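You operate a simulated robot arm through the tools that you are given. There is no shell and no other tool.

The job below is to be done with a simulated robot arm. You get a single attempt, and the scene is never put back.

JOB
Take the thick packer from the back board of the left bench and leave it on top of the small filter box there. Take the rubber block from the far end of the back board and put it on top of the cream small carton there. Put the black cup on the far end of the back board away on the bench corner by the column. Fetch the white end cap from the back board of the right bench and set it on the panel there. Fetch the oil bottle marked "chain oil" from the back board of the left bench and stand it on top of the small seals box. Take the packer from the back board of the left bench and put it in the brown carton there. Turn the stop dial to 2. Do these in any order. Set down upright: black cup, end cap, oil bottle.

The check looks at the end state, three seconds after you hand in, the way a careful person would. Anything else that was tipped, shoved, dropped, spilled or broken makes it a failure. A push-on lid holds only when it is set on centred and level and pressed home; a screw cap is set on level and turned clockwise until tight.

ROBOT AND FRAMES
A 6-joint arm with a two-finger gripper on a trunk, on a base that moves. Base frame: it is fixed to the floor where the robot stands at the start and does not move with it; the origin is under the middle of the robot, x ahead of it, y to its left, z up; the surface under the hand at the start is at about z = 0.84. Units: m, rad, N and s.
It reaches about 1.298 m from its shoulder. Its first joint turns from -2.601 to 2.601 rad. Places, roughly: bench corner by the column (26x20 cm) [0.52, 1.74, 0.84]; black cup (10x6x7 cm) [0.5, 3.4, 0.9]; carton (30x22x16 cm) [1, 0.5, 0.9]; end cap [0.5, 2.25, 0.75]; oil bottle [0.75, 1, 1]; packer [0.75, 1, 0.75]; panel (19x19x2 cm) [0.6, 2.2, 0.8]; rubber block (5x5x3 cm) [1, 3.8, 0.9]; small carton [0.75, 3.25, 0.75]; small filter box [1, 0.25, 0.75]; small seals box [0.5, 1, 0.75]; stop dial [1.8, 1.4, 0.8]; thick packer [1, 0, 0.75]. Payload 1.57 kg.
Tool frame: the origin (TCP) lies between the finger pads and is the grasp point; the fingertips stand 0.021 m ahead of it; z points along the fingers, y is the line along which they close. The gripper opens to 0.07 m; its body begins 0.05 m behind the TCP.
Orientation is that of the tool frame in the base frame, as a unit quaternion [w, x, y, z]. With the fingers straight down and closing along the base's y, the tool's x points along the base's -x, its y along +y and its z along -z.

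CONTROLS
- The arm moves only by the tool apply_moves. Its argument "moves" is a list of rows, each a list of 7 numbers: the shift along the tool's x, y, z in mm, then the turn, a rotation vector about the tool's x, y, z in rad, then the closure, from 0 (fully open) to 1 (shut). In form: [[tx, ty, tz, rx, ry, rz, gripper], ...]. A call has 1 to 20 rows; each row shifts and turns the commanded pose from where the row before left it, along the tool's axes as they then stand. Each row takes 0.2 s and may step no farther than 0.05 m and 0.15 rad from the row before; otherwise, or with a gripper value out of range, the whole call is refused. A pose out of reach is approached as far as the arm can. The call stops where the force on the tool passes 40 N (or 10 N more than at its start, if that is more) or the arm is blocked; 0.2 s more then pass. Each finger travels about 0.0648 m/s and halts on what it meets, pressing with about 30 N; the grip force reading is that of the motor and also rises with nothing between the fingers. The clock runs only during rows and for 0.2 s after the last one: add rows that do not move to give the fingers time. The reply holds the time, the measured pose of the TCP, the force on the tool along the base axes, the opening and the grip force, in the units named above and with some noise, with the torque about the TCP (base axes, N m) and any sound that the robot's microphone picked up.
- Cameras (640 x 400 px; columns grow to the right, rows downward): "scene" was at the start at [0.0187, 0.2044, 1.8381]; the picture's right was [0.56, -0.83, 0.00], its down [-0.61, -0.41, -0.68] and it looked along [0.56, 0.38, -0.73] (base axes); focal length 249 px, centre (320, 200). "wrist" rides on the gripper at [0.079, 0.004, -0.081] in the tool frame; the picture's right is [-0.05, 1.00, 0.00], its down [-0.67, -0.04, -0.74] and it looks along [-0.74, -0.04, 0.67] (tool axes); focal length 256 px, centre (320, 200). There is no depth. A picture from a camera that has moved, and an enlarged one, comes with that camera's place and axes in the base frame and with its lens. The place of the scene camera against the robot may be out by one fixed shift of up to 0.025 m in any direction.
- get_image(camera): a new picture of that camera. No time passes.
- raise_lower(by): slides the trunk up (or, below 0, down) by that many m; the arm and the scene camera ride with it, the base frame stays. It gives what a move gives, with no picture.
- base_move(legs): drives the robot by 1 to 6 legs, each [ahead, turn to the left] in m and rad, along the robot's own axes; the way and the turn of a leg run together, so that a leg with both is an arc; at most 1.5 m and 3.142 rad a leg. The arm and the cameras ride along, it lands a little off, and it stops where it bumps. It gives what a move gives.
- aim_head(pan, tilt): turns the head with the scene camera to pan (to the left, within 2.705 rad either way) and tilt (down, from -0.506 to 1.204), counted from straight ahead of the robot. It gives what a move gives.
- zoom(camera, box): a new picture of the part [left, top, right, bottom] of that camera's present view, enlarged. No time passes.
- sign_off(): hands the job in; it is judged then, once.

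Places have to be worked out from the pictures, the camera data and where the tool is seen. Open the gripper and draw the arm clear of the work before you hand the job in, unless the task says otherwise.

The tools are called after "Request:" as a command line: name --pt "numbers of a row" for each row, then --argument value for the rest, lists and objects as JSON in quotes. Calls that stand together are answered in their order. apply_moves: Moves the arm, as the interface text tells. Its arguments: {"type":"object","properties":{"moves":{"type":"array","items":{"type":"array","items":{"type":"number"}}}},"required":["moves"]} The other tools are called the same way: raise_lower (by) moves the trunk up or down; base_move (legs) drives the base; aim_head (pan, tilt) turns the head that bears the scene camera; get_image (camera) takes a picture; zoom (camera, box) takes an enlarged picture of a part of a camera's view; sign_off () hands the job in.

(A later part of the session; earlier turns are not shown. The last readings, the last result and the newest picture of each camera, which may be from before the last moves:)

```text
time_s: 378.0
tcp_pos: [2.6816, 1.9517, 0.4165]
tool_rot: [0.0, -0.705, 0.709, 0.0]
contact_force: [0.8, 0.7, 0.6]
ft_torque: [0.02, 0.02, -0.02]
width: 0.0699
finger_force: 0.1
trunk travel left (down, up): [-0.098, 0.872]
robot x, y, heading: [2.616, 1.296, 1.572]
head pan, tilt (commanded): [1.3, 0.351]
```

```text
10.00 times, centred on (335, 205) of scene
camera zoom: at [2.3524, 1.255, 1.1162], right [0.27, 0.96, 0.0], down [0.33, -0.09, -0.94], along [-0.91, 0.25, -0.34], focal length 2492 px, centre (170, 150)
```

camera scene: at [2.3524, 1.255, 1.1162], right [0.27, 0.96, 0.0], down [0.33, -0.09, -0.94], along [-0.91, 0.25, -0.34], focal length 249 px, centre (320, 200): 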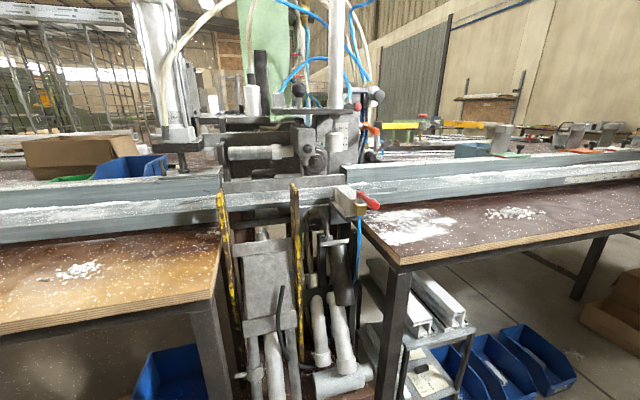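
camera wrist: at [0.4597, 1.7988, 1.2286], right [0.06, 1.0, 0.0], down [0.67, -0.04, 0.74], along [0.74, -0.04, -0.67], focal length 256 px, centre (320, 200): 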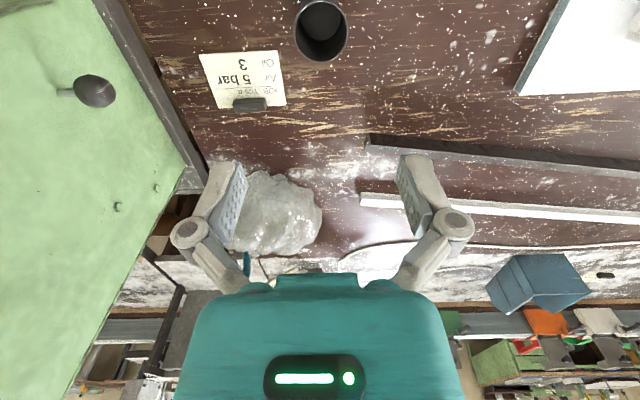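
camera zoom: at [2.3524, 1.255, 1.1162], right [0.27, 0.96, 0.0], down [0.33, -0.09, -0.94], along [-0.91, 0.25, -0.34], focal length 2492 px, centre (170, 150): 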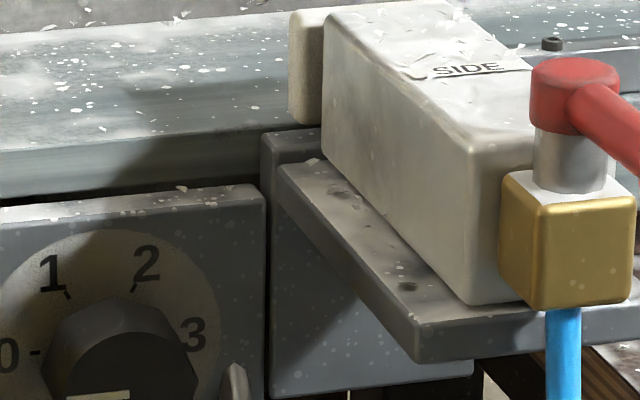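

The recess: yellow bracket ~5 cm left of the knob, SIDE valve upper right (its lever sticks out to x≈1.95), a clevis lower right. I'll approach straight along -x with the fingers horizontal, so I raise the trunk, turn to face the machine, and back off for room.

Request:
raise_lower --by 0.4

Request:
raise_lower --by 0.33

Request:
base_move --legs '[[0.09, 0], [0, 1.5708], [-0.36, 0]]'

Request:
aim_head --pan 0.0 --tilt 0.7

Request:
get_image --camera "scene"

```text
time_s: 381.8
tcp_pos: [2.681, 1.9512, 0.8171]
tool_rot: [0.0, -0.705, 0.709, 0.001]
contact_force: [-1.0, -0.6, -0.8]
ft_torque: [0.01, 0.0, 0.01]
width: 0.0702
finger_force: 0.1
trunk travel left (down, up): [-0.498, 0.472]
robot x, y, heading: [2.613, 1.2983, 1.574]
head pan, tilt (commanded): [1.3, 0.351]
```

```text
time_s: 385.0
tcp_pos: [2.681, 1.9499, 1.1468]
tool_rot: [-0.001, -0.705, 0.709, 0.0]
contact_force: [-0.2, -0.5, -0.3]
ft_torque: [-0.01, -0.03, 0.03]
width: 0.07
finger_force: 0.0
trunk travel left (down, up): [-0.828, 0.142]
robot x, y, heading: [2.615, 1.2977, 1.566]
head pan, tilt (commanded): [1.3, 0.351]
```

```text
time_s: 394.3
tcp_pos: [2.3158, 1.4514, 1.1464]
tool_rot: [0.0, 1.0, 0.001, 0.0]
contact_force: [-0.4, 0.4, -0.3]
ft_torque: [-0.04, -0.03, 0.0]
width: 0.0696
finger_force: 0.1
trunk travel left (down, up): [-0.828, 0.142]
robot x, y, heading: [2.9689, 1.4086, -3.143]
head pan, tilt (commanded): [1.3, 0.351]
```

```text
time_s: 395.7
tcp_pos: [2.3176, 1.451, 1.1467]
tool_rot: [-0.001, 1.0, 0.001, 0.001]
contact_force: [0.0, -0.8, -1.1]
ft_torque: [0.0, 0.01, 0.02]
width: 0.0699
finger_force: 0.1
trunk travel left (down, up): [-0.828, 0.142]
robot x, y, heading: [2.9719, 1.408, -3.145]
head pan, tilt (commanded): [0.0, 0.7]
```

```text
taken
camera scene: at [2.9285, 1.2158, 1.8148], right [0.0, 1.0, 0.0], down [0.64, 0.0, -0.77], along [-0.77, 0.0, -0.64], focal length 249 px, centre (320, 200)
```

scene: 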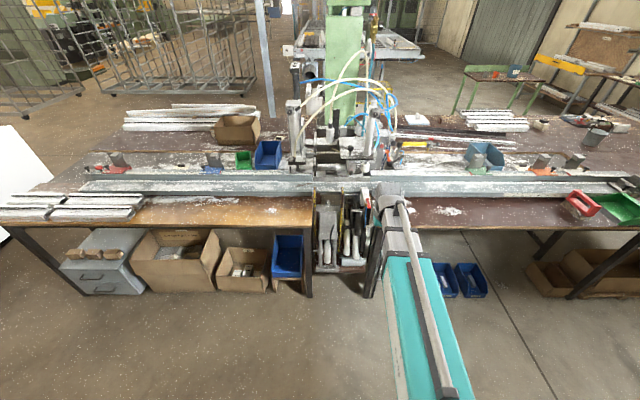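

Facing the machine, shoulder at about (2.93, 1.41). I extend to x≈2.08 at height, then begin pitching the hand forward a little to see how it behaves.

Request:
apply_moves --pt "-47 10 0 0 0 0 0" --pt "-47 10 0 0 0 0 0" --pt "-47 10 0 0 0 0 0" --pt "-47 10 0 0 0 0 0" --pt "-47 10 0 0 0 0 0" --pt "0 0 0 0 0 0 0"

Request:
apply_moves --pt "0 0 0 0 -0.14 0 0" --pt "0 0 0 0 -0.14 0 0" --pt "0 0 0 0 0 0 0"

```text
time_s: 397.1
tcp_pos: [2.0837, 1.4015, 1.1476]
tool_rot: [-0.001, 1.0, 0.001, 0.0]
contact_force: [-0.7, 0.5, 0.1]
ft_torque: [0.02, -0.02, -0.03]
width: 0.0701
finger_force: 0.0
trunk travel left (down, up): [-0.828, 0.142]
robot x, y, heading: [2.9704, 1.4088, -3.14]
head pan, tilt (commanded): [0.0, 0.7]
```

```text
time_s: 397.9
tcp_pos: [2.0821, 1.4021, 1.1541]
tool_rot: [0.0, 0.99, 0.001, -0.14]
contact_force: [-0.1, -0.8, -0.4]
ft_torque: [-0.01, 0.0, -0.01]
width: 0.0701
finger_force: 0.0
out of reach, approached as far as the arm can: row 2
trunk travel left (down, up): [-0.828, 0.142]
robot x, y, heading: [2.9688, 1.4078, -3.14]
head pan, tilt (commanded): [0.0, 0.7]
```

Pitching works (TCP rises as expected, wrist-to-TCP ≈ 0.167 m). I pitch the rest to horizontal.

Request:
apply_moves --pt "0 0 0 0 -0.1434 0 0" --pt "0 0 0 0 -0.1434 0 0" --pt "0 0 0 0 -0.1434 0 0" --pt "0 0 0 0 -0.1434 0 0" --pt "0 0 0 0 -0.1434 0 0" --pt "0 0 0 0 -0.1434 0 0" --pt "0 0 0 0 -0.1434 0 0" --pt "0 0 0 0 -0.1434 0 0" --pt "0 0 0 0 -0.1434 0 0" --pt "0 0 0 0 0 0 0"

Request:
get_image --camera "wrist"

Request:
get_image --camera "scene"

```text
time_s: 400.1
tcp_pos: [2.0823, 1.4025, 1.3264]
tool_rot: [-0.003, 0.721, -0.002, -0.693]
contact_force: [0.9, 0.0, -0.3]
ft_torque: [0.0, 0.01, 0.0]
width: 0.0698
finger_force: 0.0
out of reach, approached as far as the arm can: row 1, 2, 3, 4, 5, 6, 7, 8, 9
trunk travel left (down, up): [-0.828, 0.142]
robot x, y, heading: [2.9711, 1.4046, -3.138]
head pan, tilt (commanded): [0.0, 0.7]
```

```text
taken
camera wrist: at [2.1658, 1.399, 1.2506], right [-0.01, -1.0, 0.05], down [0.72, 0.03, 0.69], along [-0.69, 0.04, 0.72], focal length 256 px, centre (320, 200)
```

wrist: 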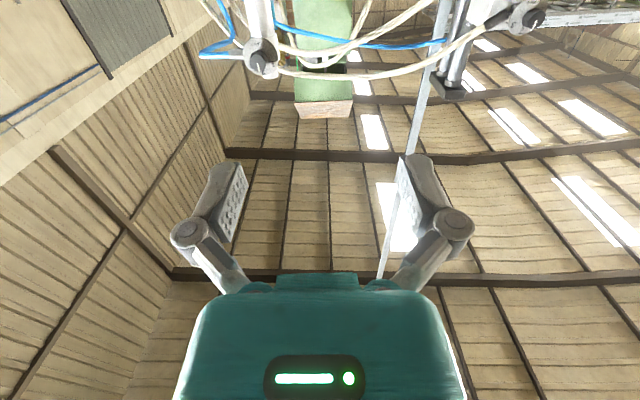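

```text
taken
camera scene: at [2.9285, 1.216, 1.8148], right [0.0, 1.0, 0.0], down [0.64, 0.0, -0.76], along [-0.76, 0.0, -0.64], focal length 249 px, centre (320, 200)
```

scene: 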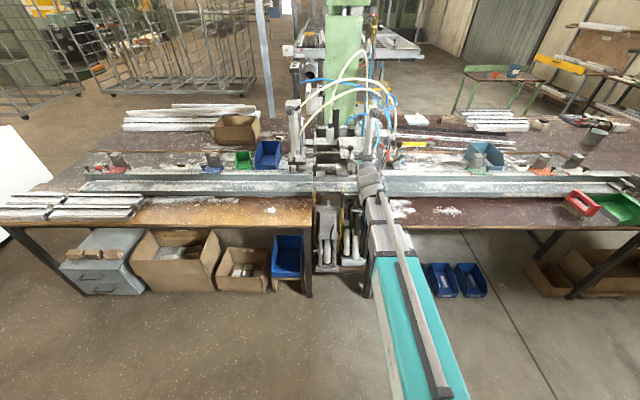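

The hand is nearly horizontal (pointing -x). I lower the trunk in front of the recess, still well clear at x≈2.08.

Request:
raise_lower --by -0.4

Request:
raise_lower --by -0.08

Request:
get_image --camera "wrist"

Request:
get_image --camera "scene"

```text
time_s: 404.0
tcp_pos: [2.0821, 1.4022, 0.9263]
tool_rot: [-0.003, 0.72, -0.003, -0.694]
contact_force: [-0.7, 0.3, 0.6]
ft_torque: [0.0, -0.02, 0.01]
width: 0.07
finger_force: 0.1
trunk travel left (down, up): [-0.428, 0.542]
robot x, y, heading: [2.97, 1.4079, -3.139]
head pan, tilt (commanded): [0.0, 0.7]
```

```text
time_s: 405.1
tcp_pos: [2.0821, 1.4032, 0.8458]
tool_rot: [-0.003, 0.72, -0.002, -0.694]
contact_force: [-0.1, 0.3, -0.3]
ft_torque: [0.02, 0.0, -0.03]
width: 0.0699
finger_force: 0.1
trunk travel left (down, up): [-0.348, 0.622]
robot x, y, heading: [2.9711, 1.4102, -3.14]
head pan, tilt (commanded): [0.0, 0.7]
```

```text
taken
camera wrist: at [2.1658, 1.3991, 0.7704], right [-0.01, -1.0, 0.05], down [0.72, 0.03, 0.69], along [-0.69, 0.04, 0.72], focal length 256 px, centre (320, 200)
```

wrist: 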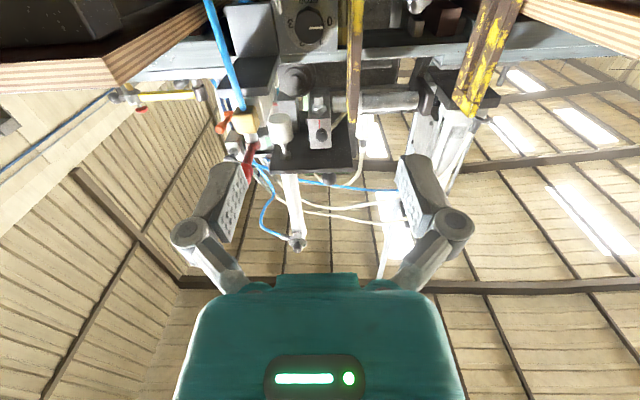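

```text
taken
camera scene: at [2.9285, 1.216, 1.3348], right [0.0, 1.0, 0.0], down [0.64, 0.0, -0.76], along [-0.76, 0.0, -0.64], focal length 249 px, centre (320, 200)
```

scene: 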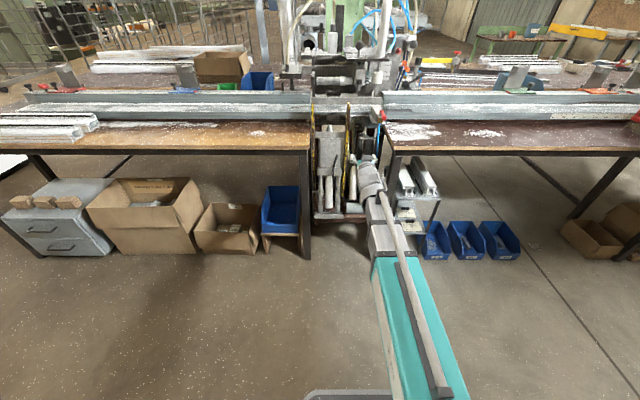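

The wrist camera sees the dial at its top edge (inverted). I zoom there for a precise bearing.

Request:
zoom --camera "wrist" --box '[240, 0, 400, 100]'

Request:
zoom --camera "scene" --box '[290, 80, 418, 200]'

```text
4.00 times, centred on (320, 50) of wrist
camera zoom: at [2.1658, 1.3991, 0.7704], right [-0.01, -1.0, 0.05], down [0.72, 0.03, 0.69], along [-0.69, 0.04, 0.72], focal length 1024 px, centre (320, 800)
```

zoom: 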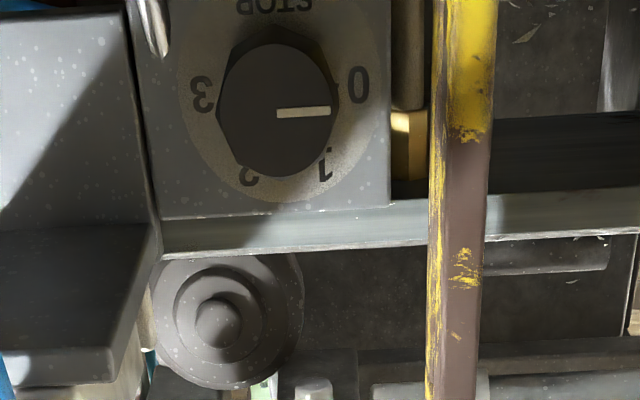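

```text
3.33 times, centred on (354, 140) of scene
camera zoom: at [2.9285, 1.216, 1.3348], right [0.0, 1.0, 0.0], down [0.64, 0.0, -0.76], along [-0.76, 0.0, -0.64], focal length 831 px, centre (207, 400)
```

zoom: 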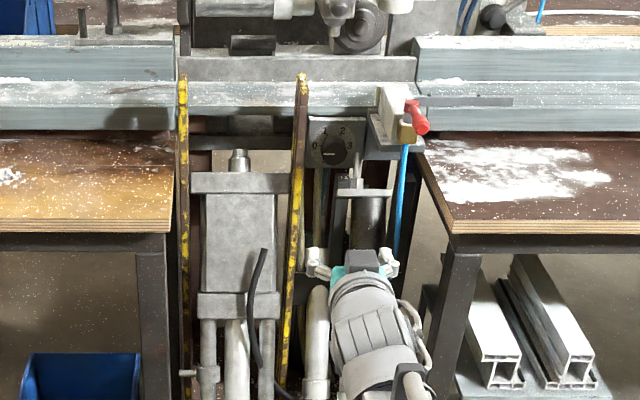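

The plate clearly reads STOP with the pointer at 0. Combining views, the knob front is near (1.80, 1.419, 0.847), ~36 mm wide; the bracket (left), shackle/black post (lower right) leave room only for fingers at upper-right / lower-left, so I'll turn it in several short strokes. I roll the hand clockwise (camera to the left) to check geometry from that side.

Request:
apply_moves --pt "0 0 0 0 0 0.1454 0" --pt "0 0 0 0 0 0.1454 0" --pt "0 0 0 0 0 0.1454 0" --pt "0 0 0 0 0 0.1454 0" --pt "0 0 0 0 0 0.1454 0" --pt "0 0 0 0 0 0.1454 0" --pt "0 0 0 0 0 0.1454 0" --pt "0 0 0 0 0 0.1454 0" --pt "0 0 0 0 0 0.1454 0" --pt "0 0 0 0 0 0.1454 0" --pt "0 0 0 0 0 0.1454 0" --pt "0 0 0 0 0 0.1454 0" --pt "0 0 0 0 0 0 0"

Request:
get_image --camera "wrist"

```text
time_s: 407.9
tcp_pos: [2.0827, 1.4025, 0.8459]
tool_rot: [-0.531, -0.461, 0.553, 0.447]
contact_force: [0.5, 0.2, -0.3]
ft_torque: [0.02, 0.0, -0.01]
width: 0.0701
finger_force: 0.0
trunk travel left (down, up): [-0.348, 0.622]
robot x, y, heading: [2.9672, 1.4087, -3.142]
head pan, tilt (commanded): [0.0, 0.7]
```

```text
taken
camera wrist: at [2.1618, 1.3256, 0.8677], right [-0.03, 0.23, 0.97], down [0.75, 0.65, -0.12], along [-0.66, 0.73, -0.19], focal length 256 px, centre (320, 200)
```

wrist: 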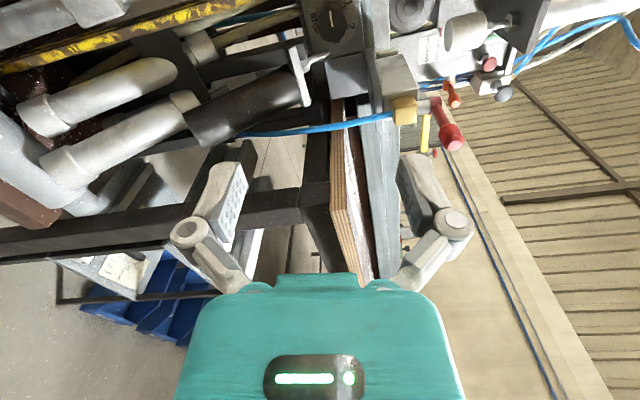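

The roll works. I zoom on the dial region from this side.

Request:
zoom --camera "wrist" --box '[250, 0, 410, 100]'

```text
4.00 times, centred on (330, 50) of wrist
camera zoom: at [2.1618, 1.3256, 0.8677], right [-0.03, 0.23, 0.97], down [0.75, 0.65, -0.12], along [-0.66, 0.73, -0.19], focal length 1024 px, centre (280, 800)
```

zoom: 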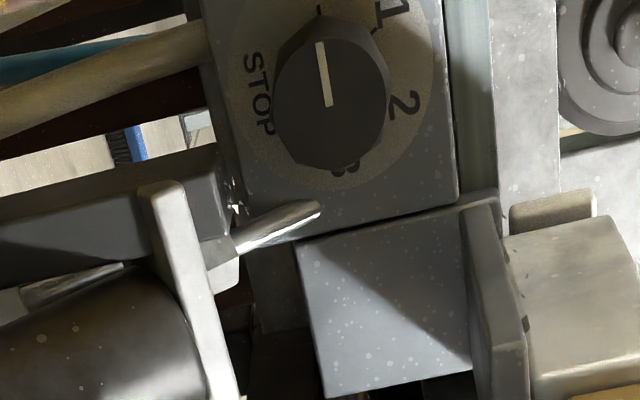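

From this side: knob front ≈ (1.793, 1.42, 0.848), plate ≈ x 1.765, shackle tip only ~6 mm proud of the plate, black post top ~4 cm below the axis, bracket ~4.7 cm left. Fingers can turn from 80° to 20° safely, so two 60° strokes. I test here in the open that the wrist can roll that far.

Request:
apply_moves --pt "0 0 0 0 0 0.1496 0.3" --pt "0 0 0 0 0 0.1496 0.3" --pt "0 0 0 0 0 0.1496 0.3" --pt "0 0 0 0 0 0.1496 0.3" --pt "0 0 0 0 0 0.1496 0.3" --pt "0 0 0 0 0 0.1496 0.3" --pt "0 0 0 0 0 0.1496 0.3" --pt "0 0 0 0 0 0 0.3"

Request:
get_image --camera "wrist"

```text
time_s: 409.7
tcp_pos: [2.0816, 1.4039, 0.8457]
tool_rot: [-0.683, -0.125, 0.71, 0.12]
contact_force: [1.1, 0.1, -0.2]
ft_torque: [-0.03, -0.02, 0.01]
width: 0.049
finger_force: 0.2
trunk travel left (down, up): [-0.348, 0.622]
robot x, y, heading: [2.9701, 1.4103, -3.135]
head pan, tilt (commanded): [0.0, 0.7]
```

```text
taken
camera wrist: at [2.1599, 1.3811, 0.9256], right [-0.01, 0.96, 0.29], down [0.77, 0.19, -0.61], along [-0.64, 0.22, -0.74], focal length 256 px, centre (320, 200)
```

wrist: 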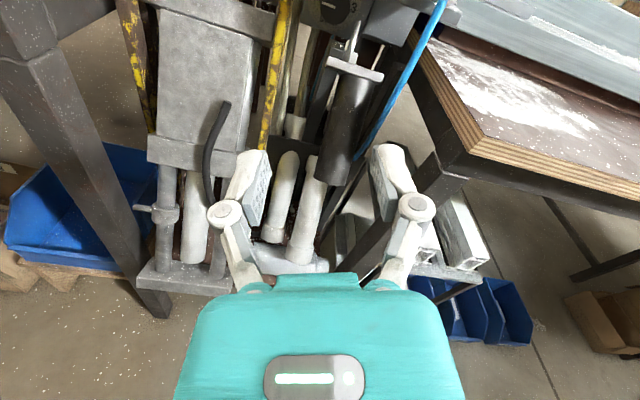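

The roll reaches 20° fine. I now correct the ~2° downward pitch, and roll back to the 80° starting angle with fingers set to ~50 mm.

Request:
apply_moves --pt "0 0 0 -0.0133 0.0367 0 0.28" --pt "0 0 0 0 0 0 0.28"

Request:
apply_moves --pt "0 0 0 0 0 -0.1496 0.28" --pt "0 0 0 0 0 -0.1496 0.28" --pt "0 0 0 0 0 -0.1496 0.28" --pt "0 0 0 0 0 -0.1496 0.28" --pt "0 0 0 0 0 -0.1496 0.28" --pt "0 0 0 0 0 -0.1496 0.28" --pt "0 0 0 0 0 -0.1496 0.28" --pt "0 0 0 0 0 0 0.28"

```text
time_s: 410.3
tcp_pos: [2.0834, 1.4064, 0.8528]
tool_rot: [0.696, 0.124, -0.696, -0.122]
contact_force: [-0.3, 0.1, 0.0]
ft_torque: [0.01, 0.0, -0.01]
width: 0.0503
finger_force: 0.1
out of reach, approached as far as the arm can: row 1
trunk travel left (down, up): [-0.348, 0.622]
robot x, y, heading: [2.9717, 1.4102, -3.136]
head pan, tilt (commanded): [0.0, 0.7]
```

```text
time_s: 412.1
tcp_pos: [2.0816, 1.4078, 0.8541]
tool_rot: [0.564, 0.428, -0.562, -0.428]
contact_force: [-0.9, 0.3, -0.7]
ft_torque: [0.02, -0.03, -0.02]
width: 0.0505
finger_force: 0.0
out of reach, approached as far as the arm can: row 1
trunk travel left (down, up): [-0.348, 0.622]
robot x, y, heading: [2.9693, 1.41, -3.138]
head pan, tilt (commanded): [0.0, 0.7]
```

The hand now points exactly along -x (fingers at ~75°). I take another wrist view to refine the knob axis.

Request:
get_image --camera "wrist"

Request:
zoom --camera "wrist" --box '[260, 0, 388, 80]'

```text
taken
camera wrist: at [2.1631, 1.3313, 0.879], right [0.0, 0.32, 0.95], down [0.74, 0.63, -0.21], along [-0.67, 0.71, -0.23], focal length 256 px, centre (320, 200)
```

wrist: 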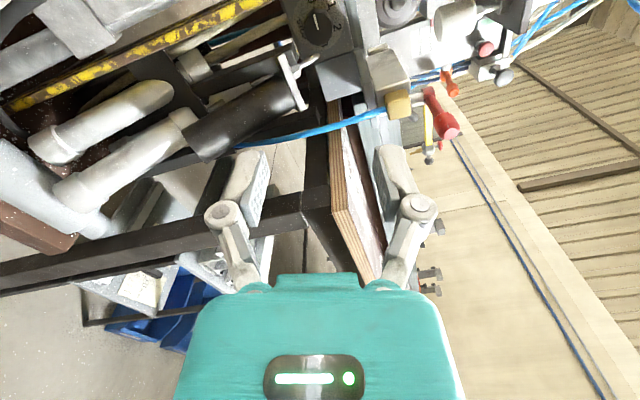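

```text
5.00 times, centred on (324, 40) of wrist
camera zoom: at [2.1631, 1.3313, 0.879], right [0.0, 0.32, 0.95], down [0.74, 0.63, -0.21], along [-0.67, 0.71, -0.23], focal length 1280 px, centre (300, 1000)
```

zoom: 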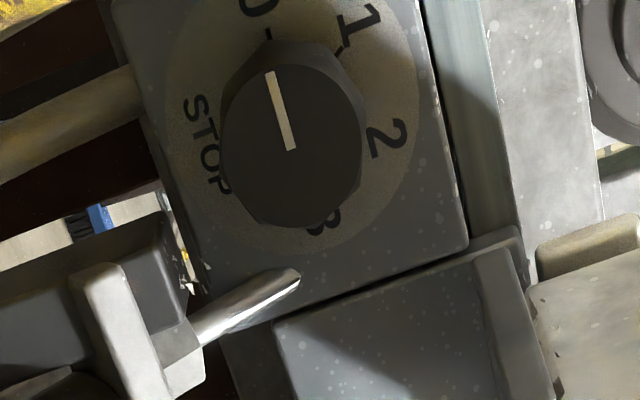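

The axis is at y≈1.4197, z≈0.8483, front x≈1.794. I zoom on the knob to see how its flats lie relative to the pads.

Request:
zoom --camera "wrist" --box '[292, 0, 348, 50]'

```text
8.00 times, centred on (320, 25) of wrist
camera zoom: at [2.1631, 1.3313, 0.879], right [0.0, 0.32, 0.95], down [0.74, 0.63, -0.21], along [-0.67, 0.71, -0.23], focal length 2048 px, centre (320, 1600)
```

zoom: 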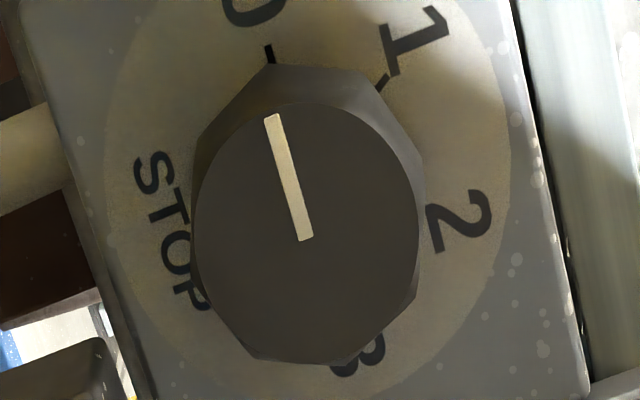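

I line up with the knob axis (trunk -6 mm, y +12 mm) and approach to x≈1.90, then re-check.

Request:
raise_lower --by -0.0057

Request:
apply_moves --pt "-11.5 3.2 0 0 0 0 0.28" --pt "0 0 45 0 0 0 0.28" --pt "0 0 45 0 0 0 0.28" --pt "0 0 45 0 0 0 0.28" --pt "0 0 45 0 0 0 0.28" --pt "0 0 0 0 0 0 0.28"

Request:
get_image --camera "wrist"

Request:
zoom --camera "scene" --box '[290, 80, 418, 200]'

```text
time_s: 412.7
tcp_pos: [2.0816, 1.4069, 0.8485]
tool_rot: [0.564, 0.428, -0.561, -0.429]
contact_force: [0.2, -1.0, 0.0]
ft_torque: [0.01, -0.02, -0.01]
width: 0.0502
finger_force: 0.1
trunk travel left (down, up): [-0.343, 0.627]
robot x, y, heading: [2.9697, 1.4059, -3.14]
head pan, tilt (commanded): [0.0, 0.7]
```

```text
time_s: 414.1
tcp_pos: [1.9029, 1.4072, 0.8473]
tool_rot: [0.564, 0.426, -0.563, -0.428]
contact_force: [0.1, 0.6, -0.3]
ft_torque: [0.01, 0.01, 0.02]
width: 0.0502
finger_force: 0.0
out of reach, approached as far as the arm can: row 1
trunk travel left (down, up): [-0.343, 0.627]
robot x, y, heading: [2.9715, 1.4091, -3.139]
head pan, tilt (commanded): [0.0, 0.7]
```

```text
taken
camera wrist: at [1.983, 1.3333, 0.8734], right [0.0, 0.32, 0.95], down [0.74, 0.63, -0.22], along [-0.67, 0.71, -0.24], focal length 256 px, centre (320, 200)
```

wrist: 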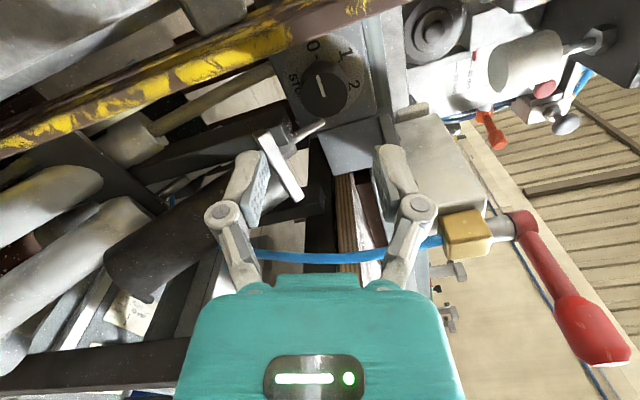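

```text
3.33 times, centred on (354, 140) of scene
camera zoom: at [2.9283, 1.216, 1.3291], right [0.0, 1.0, 0.0], down [0.64, 0.0, -0.76], along [-0.76, 0.0, -0.64], focal length 831 px, centre (207, 400)
```

zoom: 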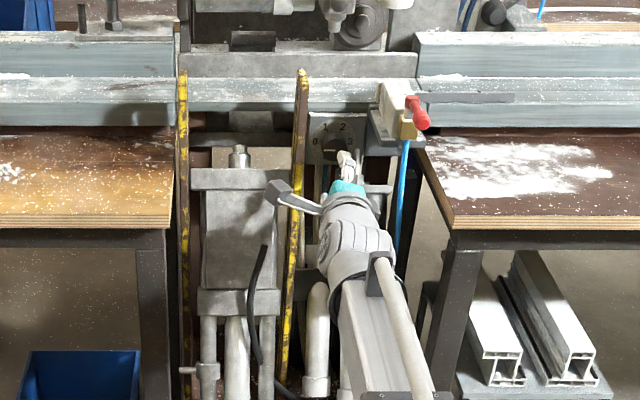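

The y shift didn't take; I zoom to measure the remaining offset precisely.

Request:
zoom --camera "wrist" --box '[264, 30, 392, 140]'

```text
3.64 times, centred on (328, 85) of wrist
camera zoom: at [1.983, 1.3333, 0.8734], right [0.0, 0.32, 0.95], down [0.74, 0.63, -0.22], along [-0.67, 0.71, -0.24], focal length 931 px, centre (291, 618)
```

zoom: 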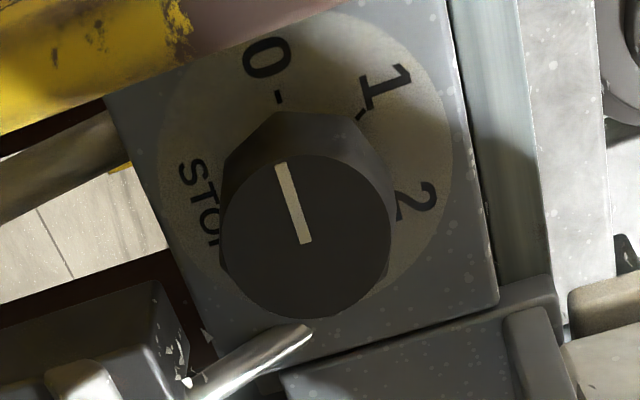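

Knob axis confirmed at (y 1.420, z 0.848), front x≈1.796. I apply the lateral correction again and check.

Request:
apply_moves --pt "-12.3 3.5 0 0 0 0 0.28" --pt "0 0 0 0 0 0 0.28"

```text
time_s: 414.7
tcp_pos: [1.9017, 1.4118, 0.8494]
tool_rot: [0.564, 0.426, -0.562, -0.431]
contact_force: [0.6, -0.2, -0.1]
ft_torque: [0.02, 0.02, -0.02]
width: 0.0507
finger_force: 0.2
out of reach, approached as far as the arm can: row 1
trunk travel left (down, up): [-0.343, 0.627]
robot x, y, heading: [2.9713, 1.4071, -3.138]
head pan, tilt (commanded): [0.0, 0.7]
```

The wrist is nearly straight along the arm, so sideways shifts must come with a tiny yaw along the arm direction. I command both together.

Request:
apply_moves --pt "-7.9 2.2 0 0.0046 -0.0082 0 0.28" --pt "0 0 0 0 0 0 0.28"

```text
time_s: 415.3
tcp_pos: [1.9019, 1.4198, 0.8475]
tool_rot: [-0.56, -0.426, 0.566, 0.43]
contact_force: [0.3, 0.1, 0.2]
ft_torque: [0.02, 0.03, -0.01]
width: 0.0505
finger_force: 0.1
trunk travel left (down, up): [-0.343, 0.627]
robot x, y, heading: [2.9673, 1.4123, -3.139]
head pan, tilt (commanded): [0.0, 0.7]
```

Now aligned (y 1.4198, z 0.8475). I advance 60 mm and look.

Request:
apply_moves --pt "0 0 30 0 0 0 0.28" --pt "0 0 30 0 0 0 0.28" --pt "0 0 0 0 0 0 0.28"

Request:
get_image --camera "wrist"

Request:
zoom --camera "scene" --box '[300, 80, 400, 180]'

```text
time_s: 416.1
tcp_pos: [1.8619, 1.4212, 0.8475]
tool_rot: [-0.56, -0.427, 0.565, 0.429]
contact_force: [-0.3, -0.2, 0.2]
ft_torque: [0.02, 0.02, 0.02]
width: 0.0504
finger_force: 0.1
out of reach, approached as far as the arm can: row 1
trunk travel left (down, up): [-0.343, 0.627]
robot x, y, heading: [2.97, 1.4042, -3.137]
head pan, tilt (commanded): [0.0, 0.7]
```

```text
taken
camera wrist: at [1.9408, 1.3452, 0.8725], right [0.0, 0.32, 0.95], down [0.75, 0.63, -0.21], along [-0.66, 0.71, -0.24], focal length 256 px, centre (320, 200)
```

wrist: 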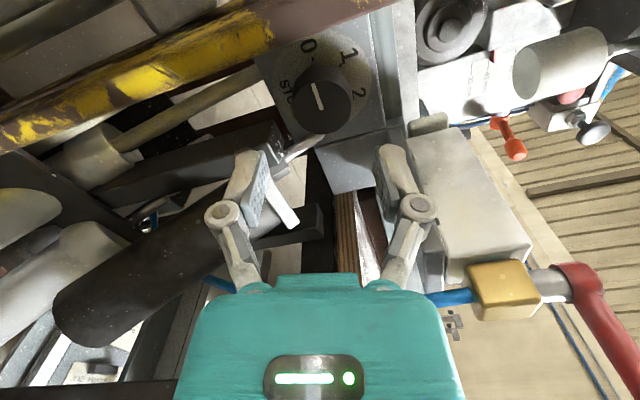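

```text
4.00 times, centred on (350, 130) of scene
camera zoom: at [2.9284, 1.216, 1.3291], right [0.0, 1.0, 0.0], down [0.64, 0.0, -0.76], along [-0.76, 0.0, -0.64], focal length 997 px, centre (200, 480)
```

zoom: 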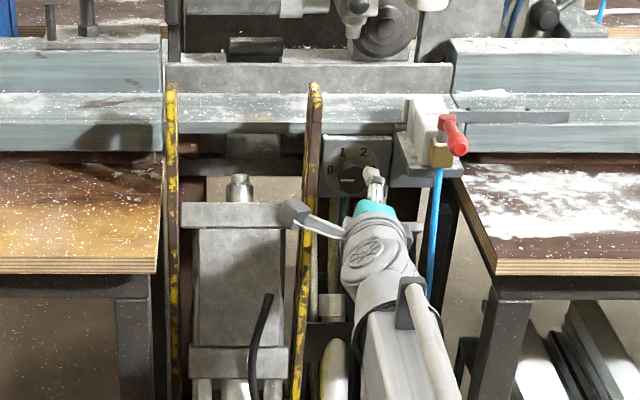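

The white clevis plate's end comes close to a finger at 75°, so I'll work between 62° and 22° in three 40° strokes. I roll to 62° here and narrow the opening to ~45 mm.

Request:
apply_moves --pt "0 0 0 0 0 0.11 0.35" --pt "0 0 0 0 0 0.11 0.35" --pt "0 0 0 0 0 0 0.35" --pt "0 0 0 0 0 0 0.35"

Request:
zoom --camera "wrist" --box '[200, 40, 440, 230]'

```text
time_s: 417.1
tcp_pos: [1.8605, 1.421, 0.8461]
tool_rot: [-0.604, -0.362, 0.609, 0.364]
contact_force: [-0.8, 0.2, 0.7]
ft_torque: [0.01, 0.0, 0.03]
width: 0.0453
finger_force: 0.0
trunk travel left (down, up): [-0.343, 0.627]
robot x, y, heading: [2.9725, 1.408, -3.141]
head pan, tilt (commanded): [0.0, 0.7]
```

```text
2.11 times, centred on (320, 135) of wrist
camera zoom: at [1.9406, 1.3526, 0.8885], right [0.0, 0.52, 0.86], down [0.75, 0.57, -0.34], along [-0.66, 0.64, -0.39], focal length 539 px, centre (320, 337)
```

zoom: 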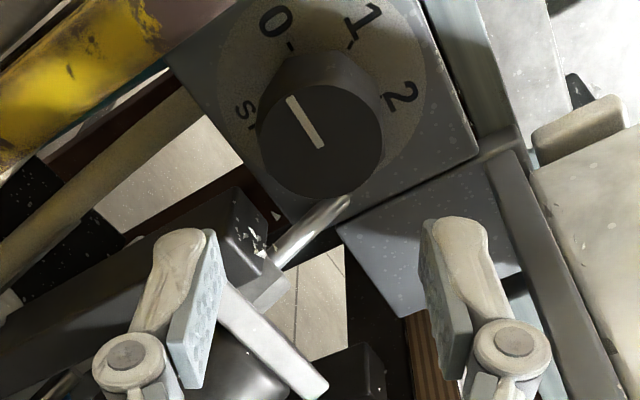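

Aligned on the axis. I'll engage only ~9–10 mm of the knob so the fingertips stay in front of the post and shackle; advancing ~52 mm in small rows.

Request:
apply_moves --pt "0 0 0 0 0 0 0.35" --pt "0 0 17 0 0 0 0.35" --pt "0 0 17 0 0 0 0.35" --pt "0 0 0 0 0 0 0.35"

Request:
zoom --camera "wrist" --box '[200, 40, 440, 230]'

```text
time_s: 418.1
tcp_pos: [1.8276, 1.4212, 0.8469]
tool_rot: [-0.604, -0.363, 0.608, 0.365]
contact_force: [-0.5, -0.1, -0.3]
ft_torque: [0.0, 0.04, 0.03]
width: 0.0456
finger_force: 0.0
trunk travel left (down, up): [-0.343, 0.627]
robot x, y, heading: [2.9743, 1.4119, -3.134]
head pan, tilt (commanded): [0.0, 0.7]
```

```text
2.11 times, centred on (320, 135) of wrist
camera zoom: at [1.9065, 1.3524, 0.8884], right [0.0, 0.52, 0.86], down [0.75, 0.57, -0.34], along [-0.66, 0.64, -0.39], focal length 539 px, centre (320, 337)
```

zoom: 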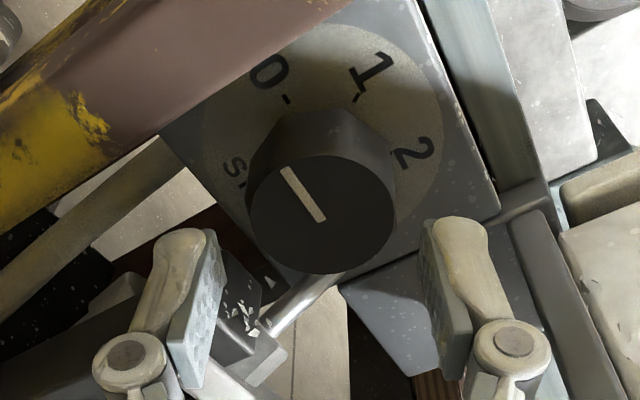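

Everything lines up. I advance 19 mm more and look once more before closing.

Request:
apply_moves --pt "0 0 10 0 0 0 0.35" --pt "0 0 9.5 0 0 0 0.35" --pt "0 0 0 0 0 0 0.35"

Request:
zoom --camera "wrist" --box '[200, 40, 440, 230]'

Request:
zoom --camera "scene" --box '[310, 90, 390, 160]'

```text
time_s: 418.9
tcp_pos: [1.8073, 1.422, 0.8463]
tool_rot: [-0.604, -0.363, 0.609, 0.364]
contact_force: [-0.2, -0.8, 1.4]
ft_torque: [0.0, 0.02, -0.02]
width: 0.0454
finger_force: 0.0
trunk travel left (down, up): [-0.343, 0.627]
robot x, y, heading: [2.9671, 1.4064, -3.135]
head pan, tilt (commanded): [0.0, 0.7]
```

```text
2.11 times, centred on (320, 135) of wrist
camera zoom: at [1.887, 1.353, 0.8884], right [0.0, 0.52, 0.86], down [0.75, 0.57, -0.34], along [-0.66, 0.64, -0.39], focal length 539 px, centre (320, 337)
```

zoom: 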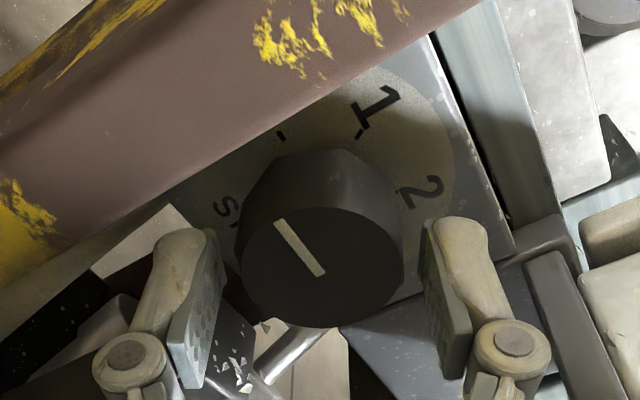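

```text
5.71 times, centred on (350, 125) of scene
camera zoom: at [2.9284, 1.216, 1.3291], right [0.0, 1.0, 0.0], down [0.64, 0.0, -0.76], along [-0.76, 0.0, -0.64], focal length 1424 px, centre (149, 629)
```

zoom: 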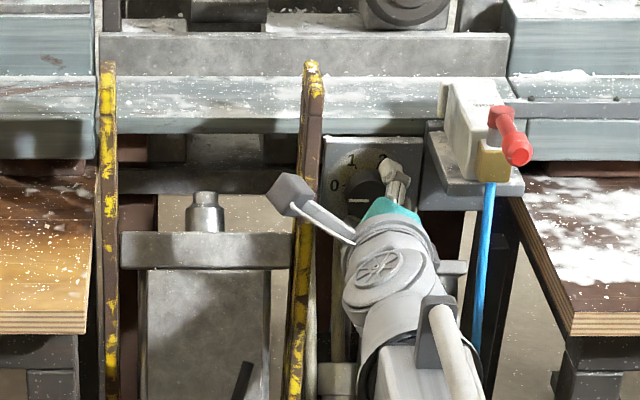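

The pads straddle the front ~10 mm of the knob. I close.

Request:
apply_moves --pt "0 0 0 0 0 0 0.45" --pt "0 0 0 0 0 0 0.6" --pt "0 0 0 0 0 0 1" --pt "0 0 0 0 0 0 1"

Request:
zoom --camera "wrist" --box '[200, 40, 440, 230]'

```text
time_s: 419.9
tcp_pos: [1.8064, 1.4215, 0.8454]
tool_rot: [-0.604, -0.363, 0.609, 0.364]
contact_force: [-0.2, 1.3, 2.9]
ft_torque: [-0.03, 0.05, -0.12]
width: 0.038
finger_force: 32.1
trunk travel left (down, up): [-0.343, 0.627]
robot x, y, heading: [2.971, 1.4071, -3.136]
head pan, tilt (commanded): [0.0, 0.7]
```

```text
2.11 times, centred on (320, 135) of wrist
camera zoom: at [1.8873, 1.3531, 0.8887], right [0.0, 0.52, 0.86], down [0.75, 0.57, -0.34], along [-0.66, 0.64, -0.39], focal length 539 px, centre (320, 337)
```

zoom: 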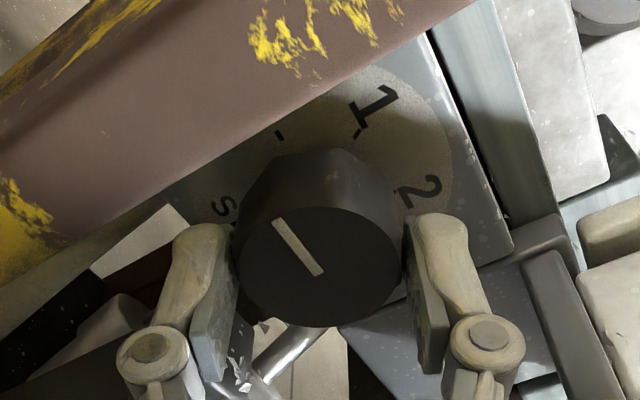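

Gripped at 38 mm. I turn clockwise in a first portion (≈0.39 rad) and check the response.

Request:
apply_moves --pt "0 0 0 0 0 0.1 1" --pt "0 0 0 0 0 0.1 1" --pt "0 0 0 0 0 0.1 1" --pt "0 0 0 0 0 0.1 1" --pt "0 0 0 0 0 0 1"

Request:
zoom --camera "wrist" --box '[200, 40, 440, 230]'

```text
time_s: 421.1
tcp_pos: [1.8078, 1.4205, 0.8466]
tool_rot: [-0.664, -0.234, 0.669, 0.236]
contact_force: [9.4, -1.5, -8.0]
ft_torque: [0.0, -0.07, 0.13]
width: 0.0374
finger_force: 32.1
trunk travel left (down, up): [-0.343, 0.627]
robot x, y, heading: [2.9689, 1.4092, -3.142]
head pan, tilt (commanded): [0.0, 0.7]
```

```text
2.11 times, centred on (320, 135) of wrist
camera zoom: at [1.8873, 1.3741, 0.9114], right [0.0, 0.81, 0.59], down [0.75, 0.39, -0.54], along [-0.66, 0.44, -0.61], focal length 539 px, centre (320, 337)
```

zoom: 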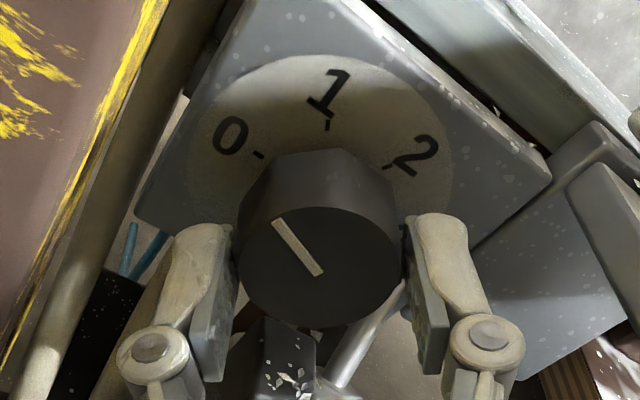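

The knob turns with the hand (23° so far). I continue to about θ=4°.

Request:
apply_moves --pt "0 0 0 0 0 0.1 1" --pt "0 0 0 0 0 0.1 1" --pt "0 0 0 0 0 0.1 1" --pt "0 0 0 0 0 0.1 1" --pt "0 0 0 0 0 0.1 1" --pt "0 0 0 0 0 0.1 1" --pt "0 0 0 0 0 0 1"

Request:
zoom --camera "wrist" --box '[200, 40, 440, 230]'

Request:
zoom --camera "scene" --box '[310, 90, 390, 160]'

```text
time_s: 422.7
tcp_pos: [1.8072, 1.4183, 0.8461]
tool_rot: [-0.704, -0.029, 0.709, 0.029]
contact_force: [23.7, -11.8, -16.3]
ft_torque: [0.01, -0.18, 0.32]
width: 0.0376
finger_force: 31.3
trunk travel left (down, up): [-0.343, 0.627]
robot x, y, heading: [2.9705, 1.4096, -3.142]
head pan, tilt (commanded): [0.0, 0.7]
```

```text
2.11 times, centred on (320, 135) of wrist
camera zoom: at [1.8868, 1.4172, 0.9262], right [0.0, 1.0, 0.03], down [0.75, 0.02, -0.66], along [-0.66, 0.02, -0.75], focal length 539 px, centre (320, 337)
```

zoom: 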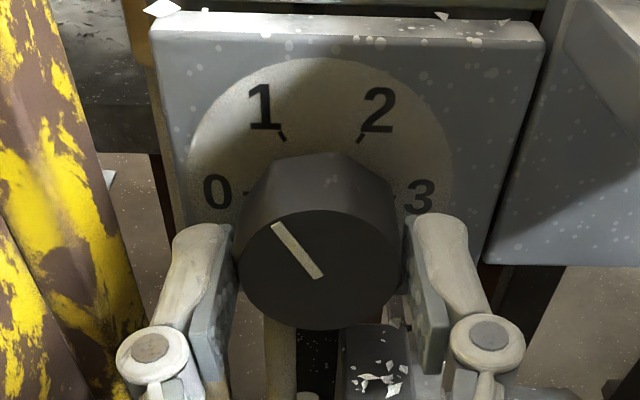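

```text
5.71 times, centred on (350, 125) of scene
camera zoom: at [2.9281, 1.215, 1.329], right [0.0, 1.0, 0.0], down [0.64, 0.0, -0.76], along [-0.76, 0.0, -0.64], focal length 1424 px, centre (149, 629)
```

zoom: 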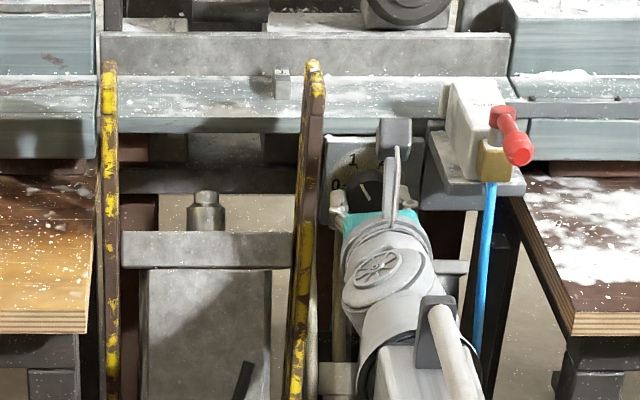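

The pointer has come round to about 1 (hand at θ≈5°). I open just enough, back straight out 45 mm, and roll back for the second stroke.

Request:
apply_moves --pt "0 0 0 0 0 0 0.42" --pt "0 0 0 0 0 0 0.36" --pt "0 0 0 0 0 0 0.36"

Request:
zoom --camera "wrist" --box '[200, 40, 440, 230]'

Request:
apply_moves --pt "0 0 -15 0 0 0 0.36" --pt "0 0 -15 0 0 0 0.36" --pt "0 0 -15 0 0 0 0.36" --pt "0 0 0 0 0 0 0.36"

Request:
get_image --camera "wrist"

```text
time_s: 423.5
tcp_pos: [1.8061, 1.4212, 0.8458]
tool_rot: [-0.705, -0.027, 0.708, 0.03]
contact_force: [0.2, -0.1, 1.0]
ft_torque: [0.05, 0.0, -0.01]
width: 0.0447
finger_force: 0.0
trunk travel left (down, up): [-0.343, 0.627]
robot x, y, heading: [2.971, 1.409, -3.139]
head pan, tilt (commanded): [0.0, 0.7]
```

```text
2.11 times, centred on (320, 135) of wrist
camera zoom: at [1.8867, 1.4192, 0.9267], right [0.01, 1.0, 0.03], down [0.75, 0.01, -0.66], along [-0.66, 0.02, -0.75], focal length 539 px, centre (320, 337)
```

zoom: 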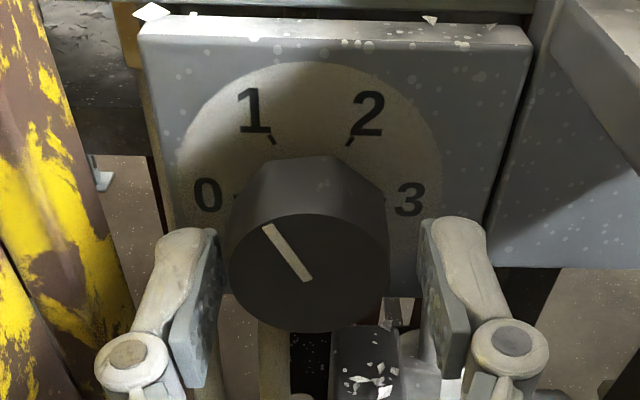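

```text
time_s: 424.5
tcp_pos: [1.8524, 1.4217, 0.8468]
tool_rot: [-0.705, -0.026, 0.708, 0.031]
contact_force: [0.5, -0.4, -0.2]
ft_torque: [0.0, 0.02, -0.01]
width: 0.0448
finger_force: 0.1
trunk travel left (down, up): [-0.343, 0.627]
robot x, y, heading: [2.9698, 1.4054, -3.141]
head pan, tilt (commanded): [0.0, 0.7]
```

```text
taken
camera wrist: at [1.9322, 1.4188, 0.9268], right [0.01, 1.0, 0.03], down [0.75, 0.01, -0.66], along [-0.66, 0.02, -0.75], focal length 256 px, centre (320, 200)
```

wrist: 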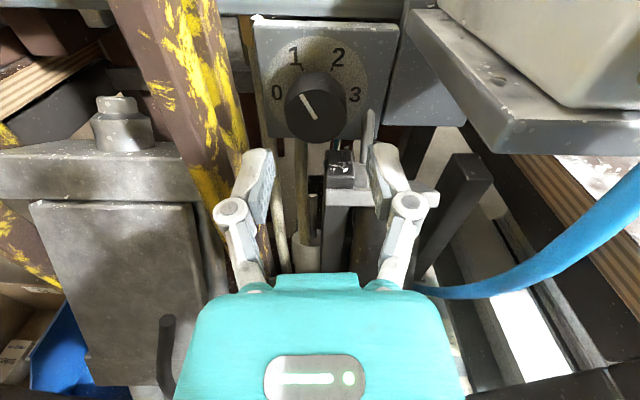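

The pointer is now at about 1 (≈123°). I roll back to θ≈66° and re-approach for the second 63° stroke.

Request:
apply_moves --pt "0 0 0 0 0 -0.1338 0.36" --pt "0 0 0 0 0 -0.1338 0.36" --pt "0 0 0 0 0 -0.1338 0.36" --pt "0 0 0 0 0 -0.1338 0.36" --pt "0 0 0 0 0 -0.1338 0.36" --pt "0 0 0 0 0 -0.1338 0.36" --pt "0 0 0 0 0 -0.1338 0.36" --pt "0 0 0 0 0 -0.1338 0.36" --pt "0 0 0 0 0 0 0.36"

Request:
zoom --camera "wrist" --box '[200, 40, 440, 230]'

```text
time_s: 426.5
tcp_pos: [1.8522, 1.4203, 0.8456]
tool_rot: [-0.589, -0.386, 0.596, 0.386]
contact_force: [0.2, 0.1, 0.4]
ft_torque: [-0.01, -0.01, 0.0]
width: 0.0446
finger_force: 0.1
trunk travel left (down, up): [-0.343, 0.627]
robot x, y, heading: [2.9694, 1.4082, -3.139]
head pan, tilt (commanded): [0.0, 0.7]
```

```text
2.11 times, centred on (320, 135) of wrist
camera zoom: at [1.9319, 1.3501, 0.8833], right [0.0, 0.45, 0.89], down [0.75, 0.59, -0.3], along [-0.66, 0.67, -0.34], focal length 539 px, centre (320, 337)
```

zoom: 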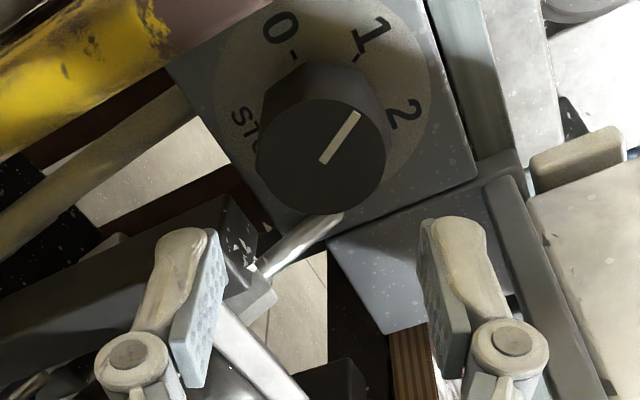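

Offset is small; I raise the trunk 1.5 mm and advance 45 mm back onto the knob.

Request:
raise_lower --by 0.0015

Request:
apply_moves --pt "0 0 0 0 0 0 0.36" --pt "0 0 15 0 0 0 0.36" --pt "0 0 15 0 0 0 0.36" --pt "0 0 14 0 0 0 0.36" --pt "0 0 0 0 0 0 0.36"

Request:
zoom --camera "wrist" --box '[200, 40, 440, 230]'

```text
time_s: 427.0
tcp_pos: [1.8525, 1.4208, 0.8471]
tool_rot: [-0.59, -0.384, 0.595, 0.387]
contact_force: [0.2, 0.4, 0.5]
ft_torque: [-0.02, 0.0, 0.01]
width: 0.0452
finger_force: 0.0
trunk travel left (down, up): [-0.344, 0.626]
robot x, y, heading: [2.9702, 1.4062, -3.137]
head pan, tilt (commanded): [0.0, 0.7]
```

```text
time_s: 428.2
tcp_pos: [1.8069, 1.4209, 0.8478]
tool_rot: [-0.591, -0.385, 0.596, 0.384]
contact_force: [0.6, 1.2, -0.8]
ft_torque: [0.0, 0.03, 0.02]
width: 0.0448
finger_force: 0.1
trunk travel left (down, up): [-0.344, 0.626]
robot x, y, heading: [2.9717, 1.4098, -3.142]
head pan, tilt (commanded): [0.0, 0.7]
```

```text
2.11 times, centred on (320, 135) of wrist
camera zoom: at [1.888, 1.3499, 0.885], right [0.0, 0.46, 0.89], down [0.75, 0.59, -0.3], along [-0.66, 0.67, -0.34], focal length 539 px, centre (320, 337)
```

zoom: 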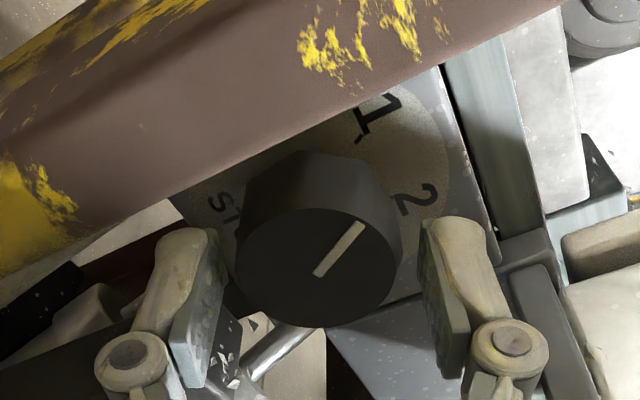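

Positioned. I close and turn clockwise ~57°, then check the pointer.

Request:
apply_moves --pt "0 0 0 0 0 0 0.45" --pt "0 0 0 0 0 0 0.6" --pt "0 0 0 0 0 0 1" --pt "0 0 0 0 0 0 1" --pt "0 0 0 0 0 0.1 1" --pt "0 0 0 0 0 0.1 1" --pt "0 0 0 0 0 0.1 1" --pt "0 0 0 0 0 0.1 1" --pt "0 0 0 0 0 0.1 1" --pt "0 0 0 0 0 0.1 1" --pt "0 0 0 0 0 0.1 1" --pt "0 0 0 0 0 0.1 1" --pt "0 0 0 0 0 0.1 1" --pt "0 0 0 0 0 0.1 1" --pt "0 0 0 0 0 0 1"

Request:
zoom --camera "wrist" --box '[200, 40, 440, 230]'

```text
time_s: 431.4
tcp_pos: [1.806, 1.4193, 0.8472]
tool_rot: [-0.703, -0.052, 0.707, 0.054]
contact_force: [20.1, -13.2, -17.1]
ft_torque: [-0.02, -0.12, 0.19]
width: 0.0374
finger_force: 31.5
trunk travel left (down, up): [-0.344, 0.626]
robot x, y, heading: [2.9718, 1.4097, -3.141]
head pan, tilt (commanded): [0.0, 0.7]
```

```text
2.11 times, centred on (320, 135) of wrist
camera zoom: at [1.8876, 1.4116, 0.927], right [0.0, 1.0, 0.1], down [0.75, 0.06, -0.66], along [-0.66, 0.07, -0.75], focal length 539 px, centre (320, 337)
```

zoom: 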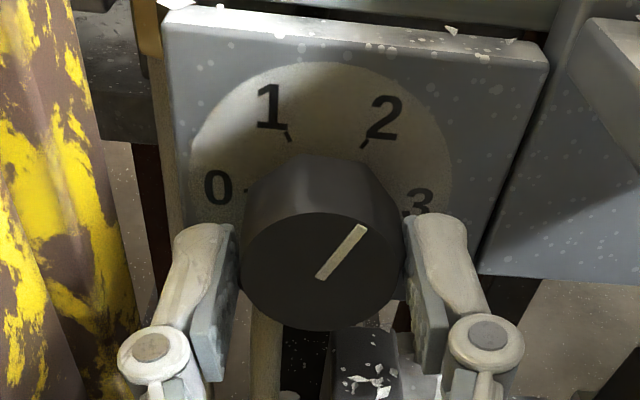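

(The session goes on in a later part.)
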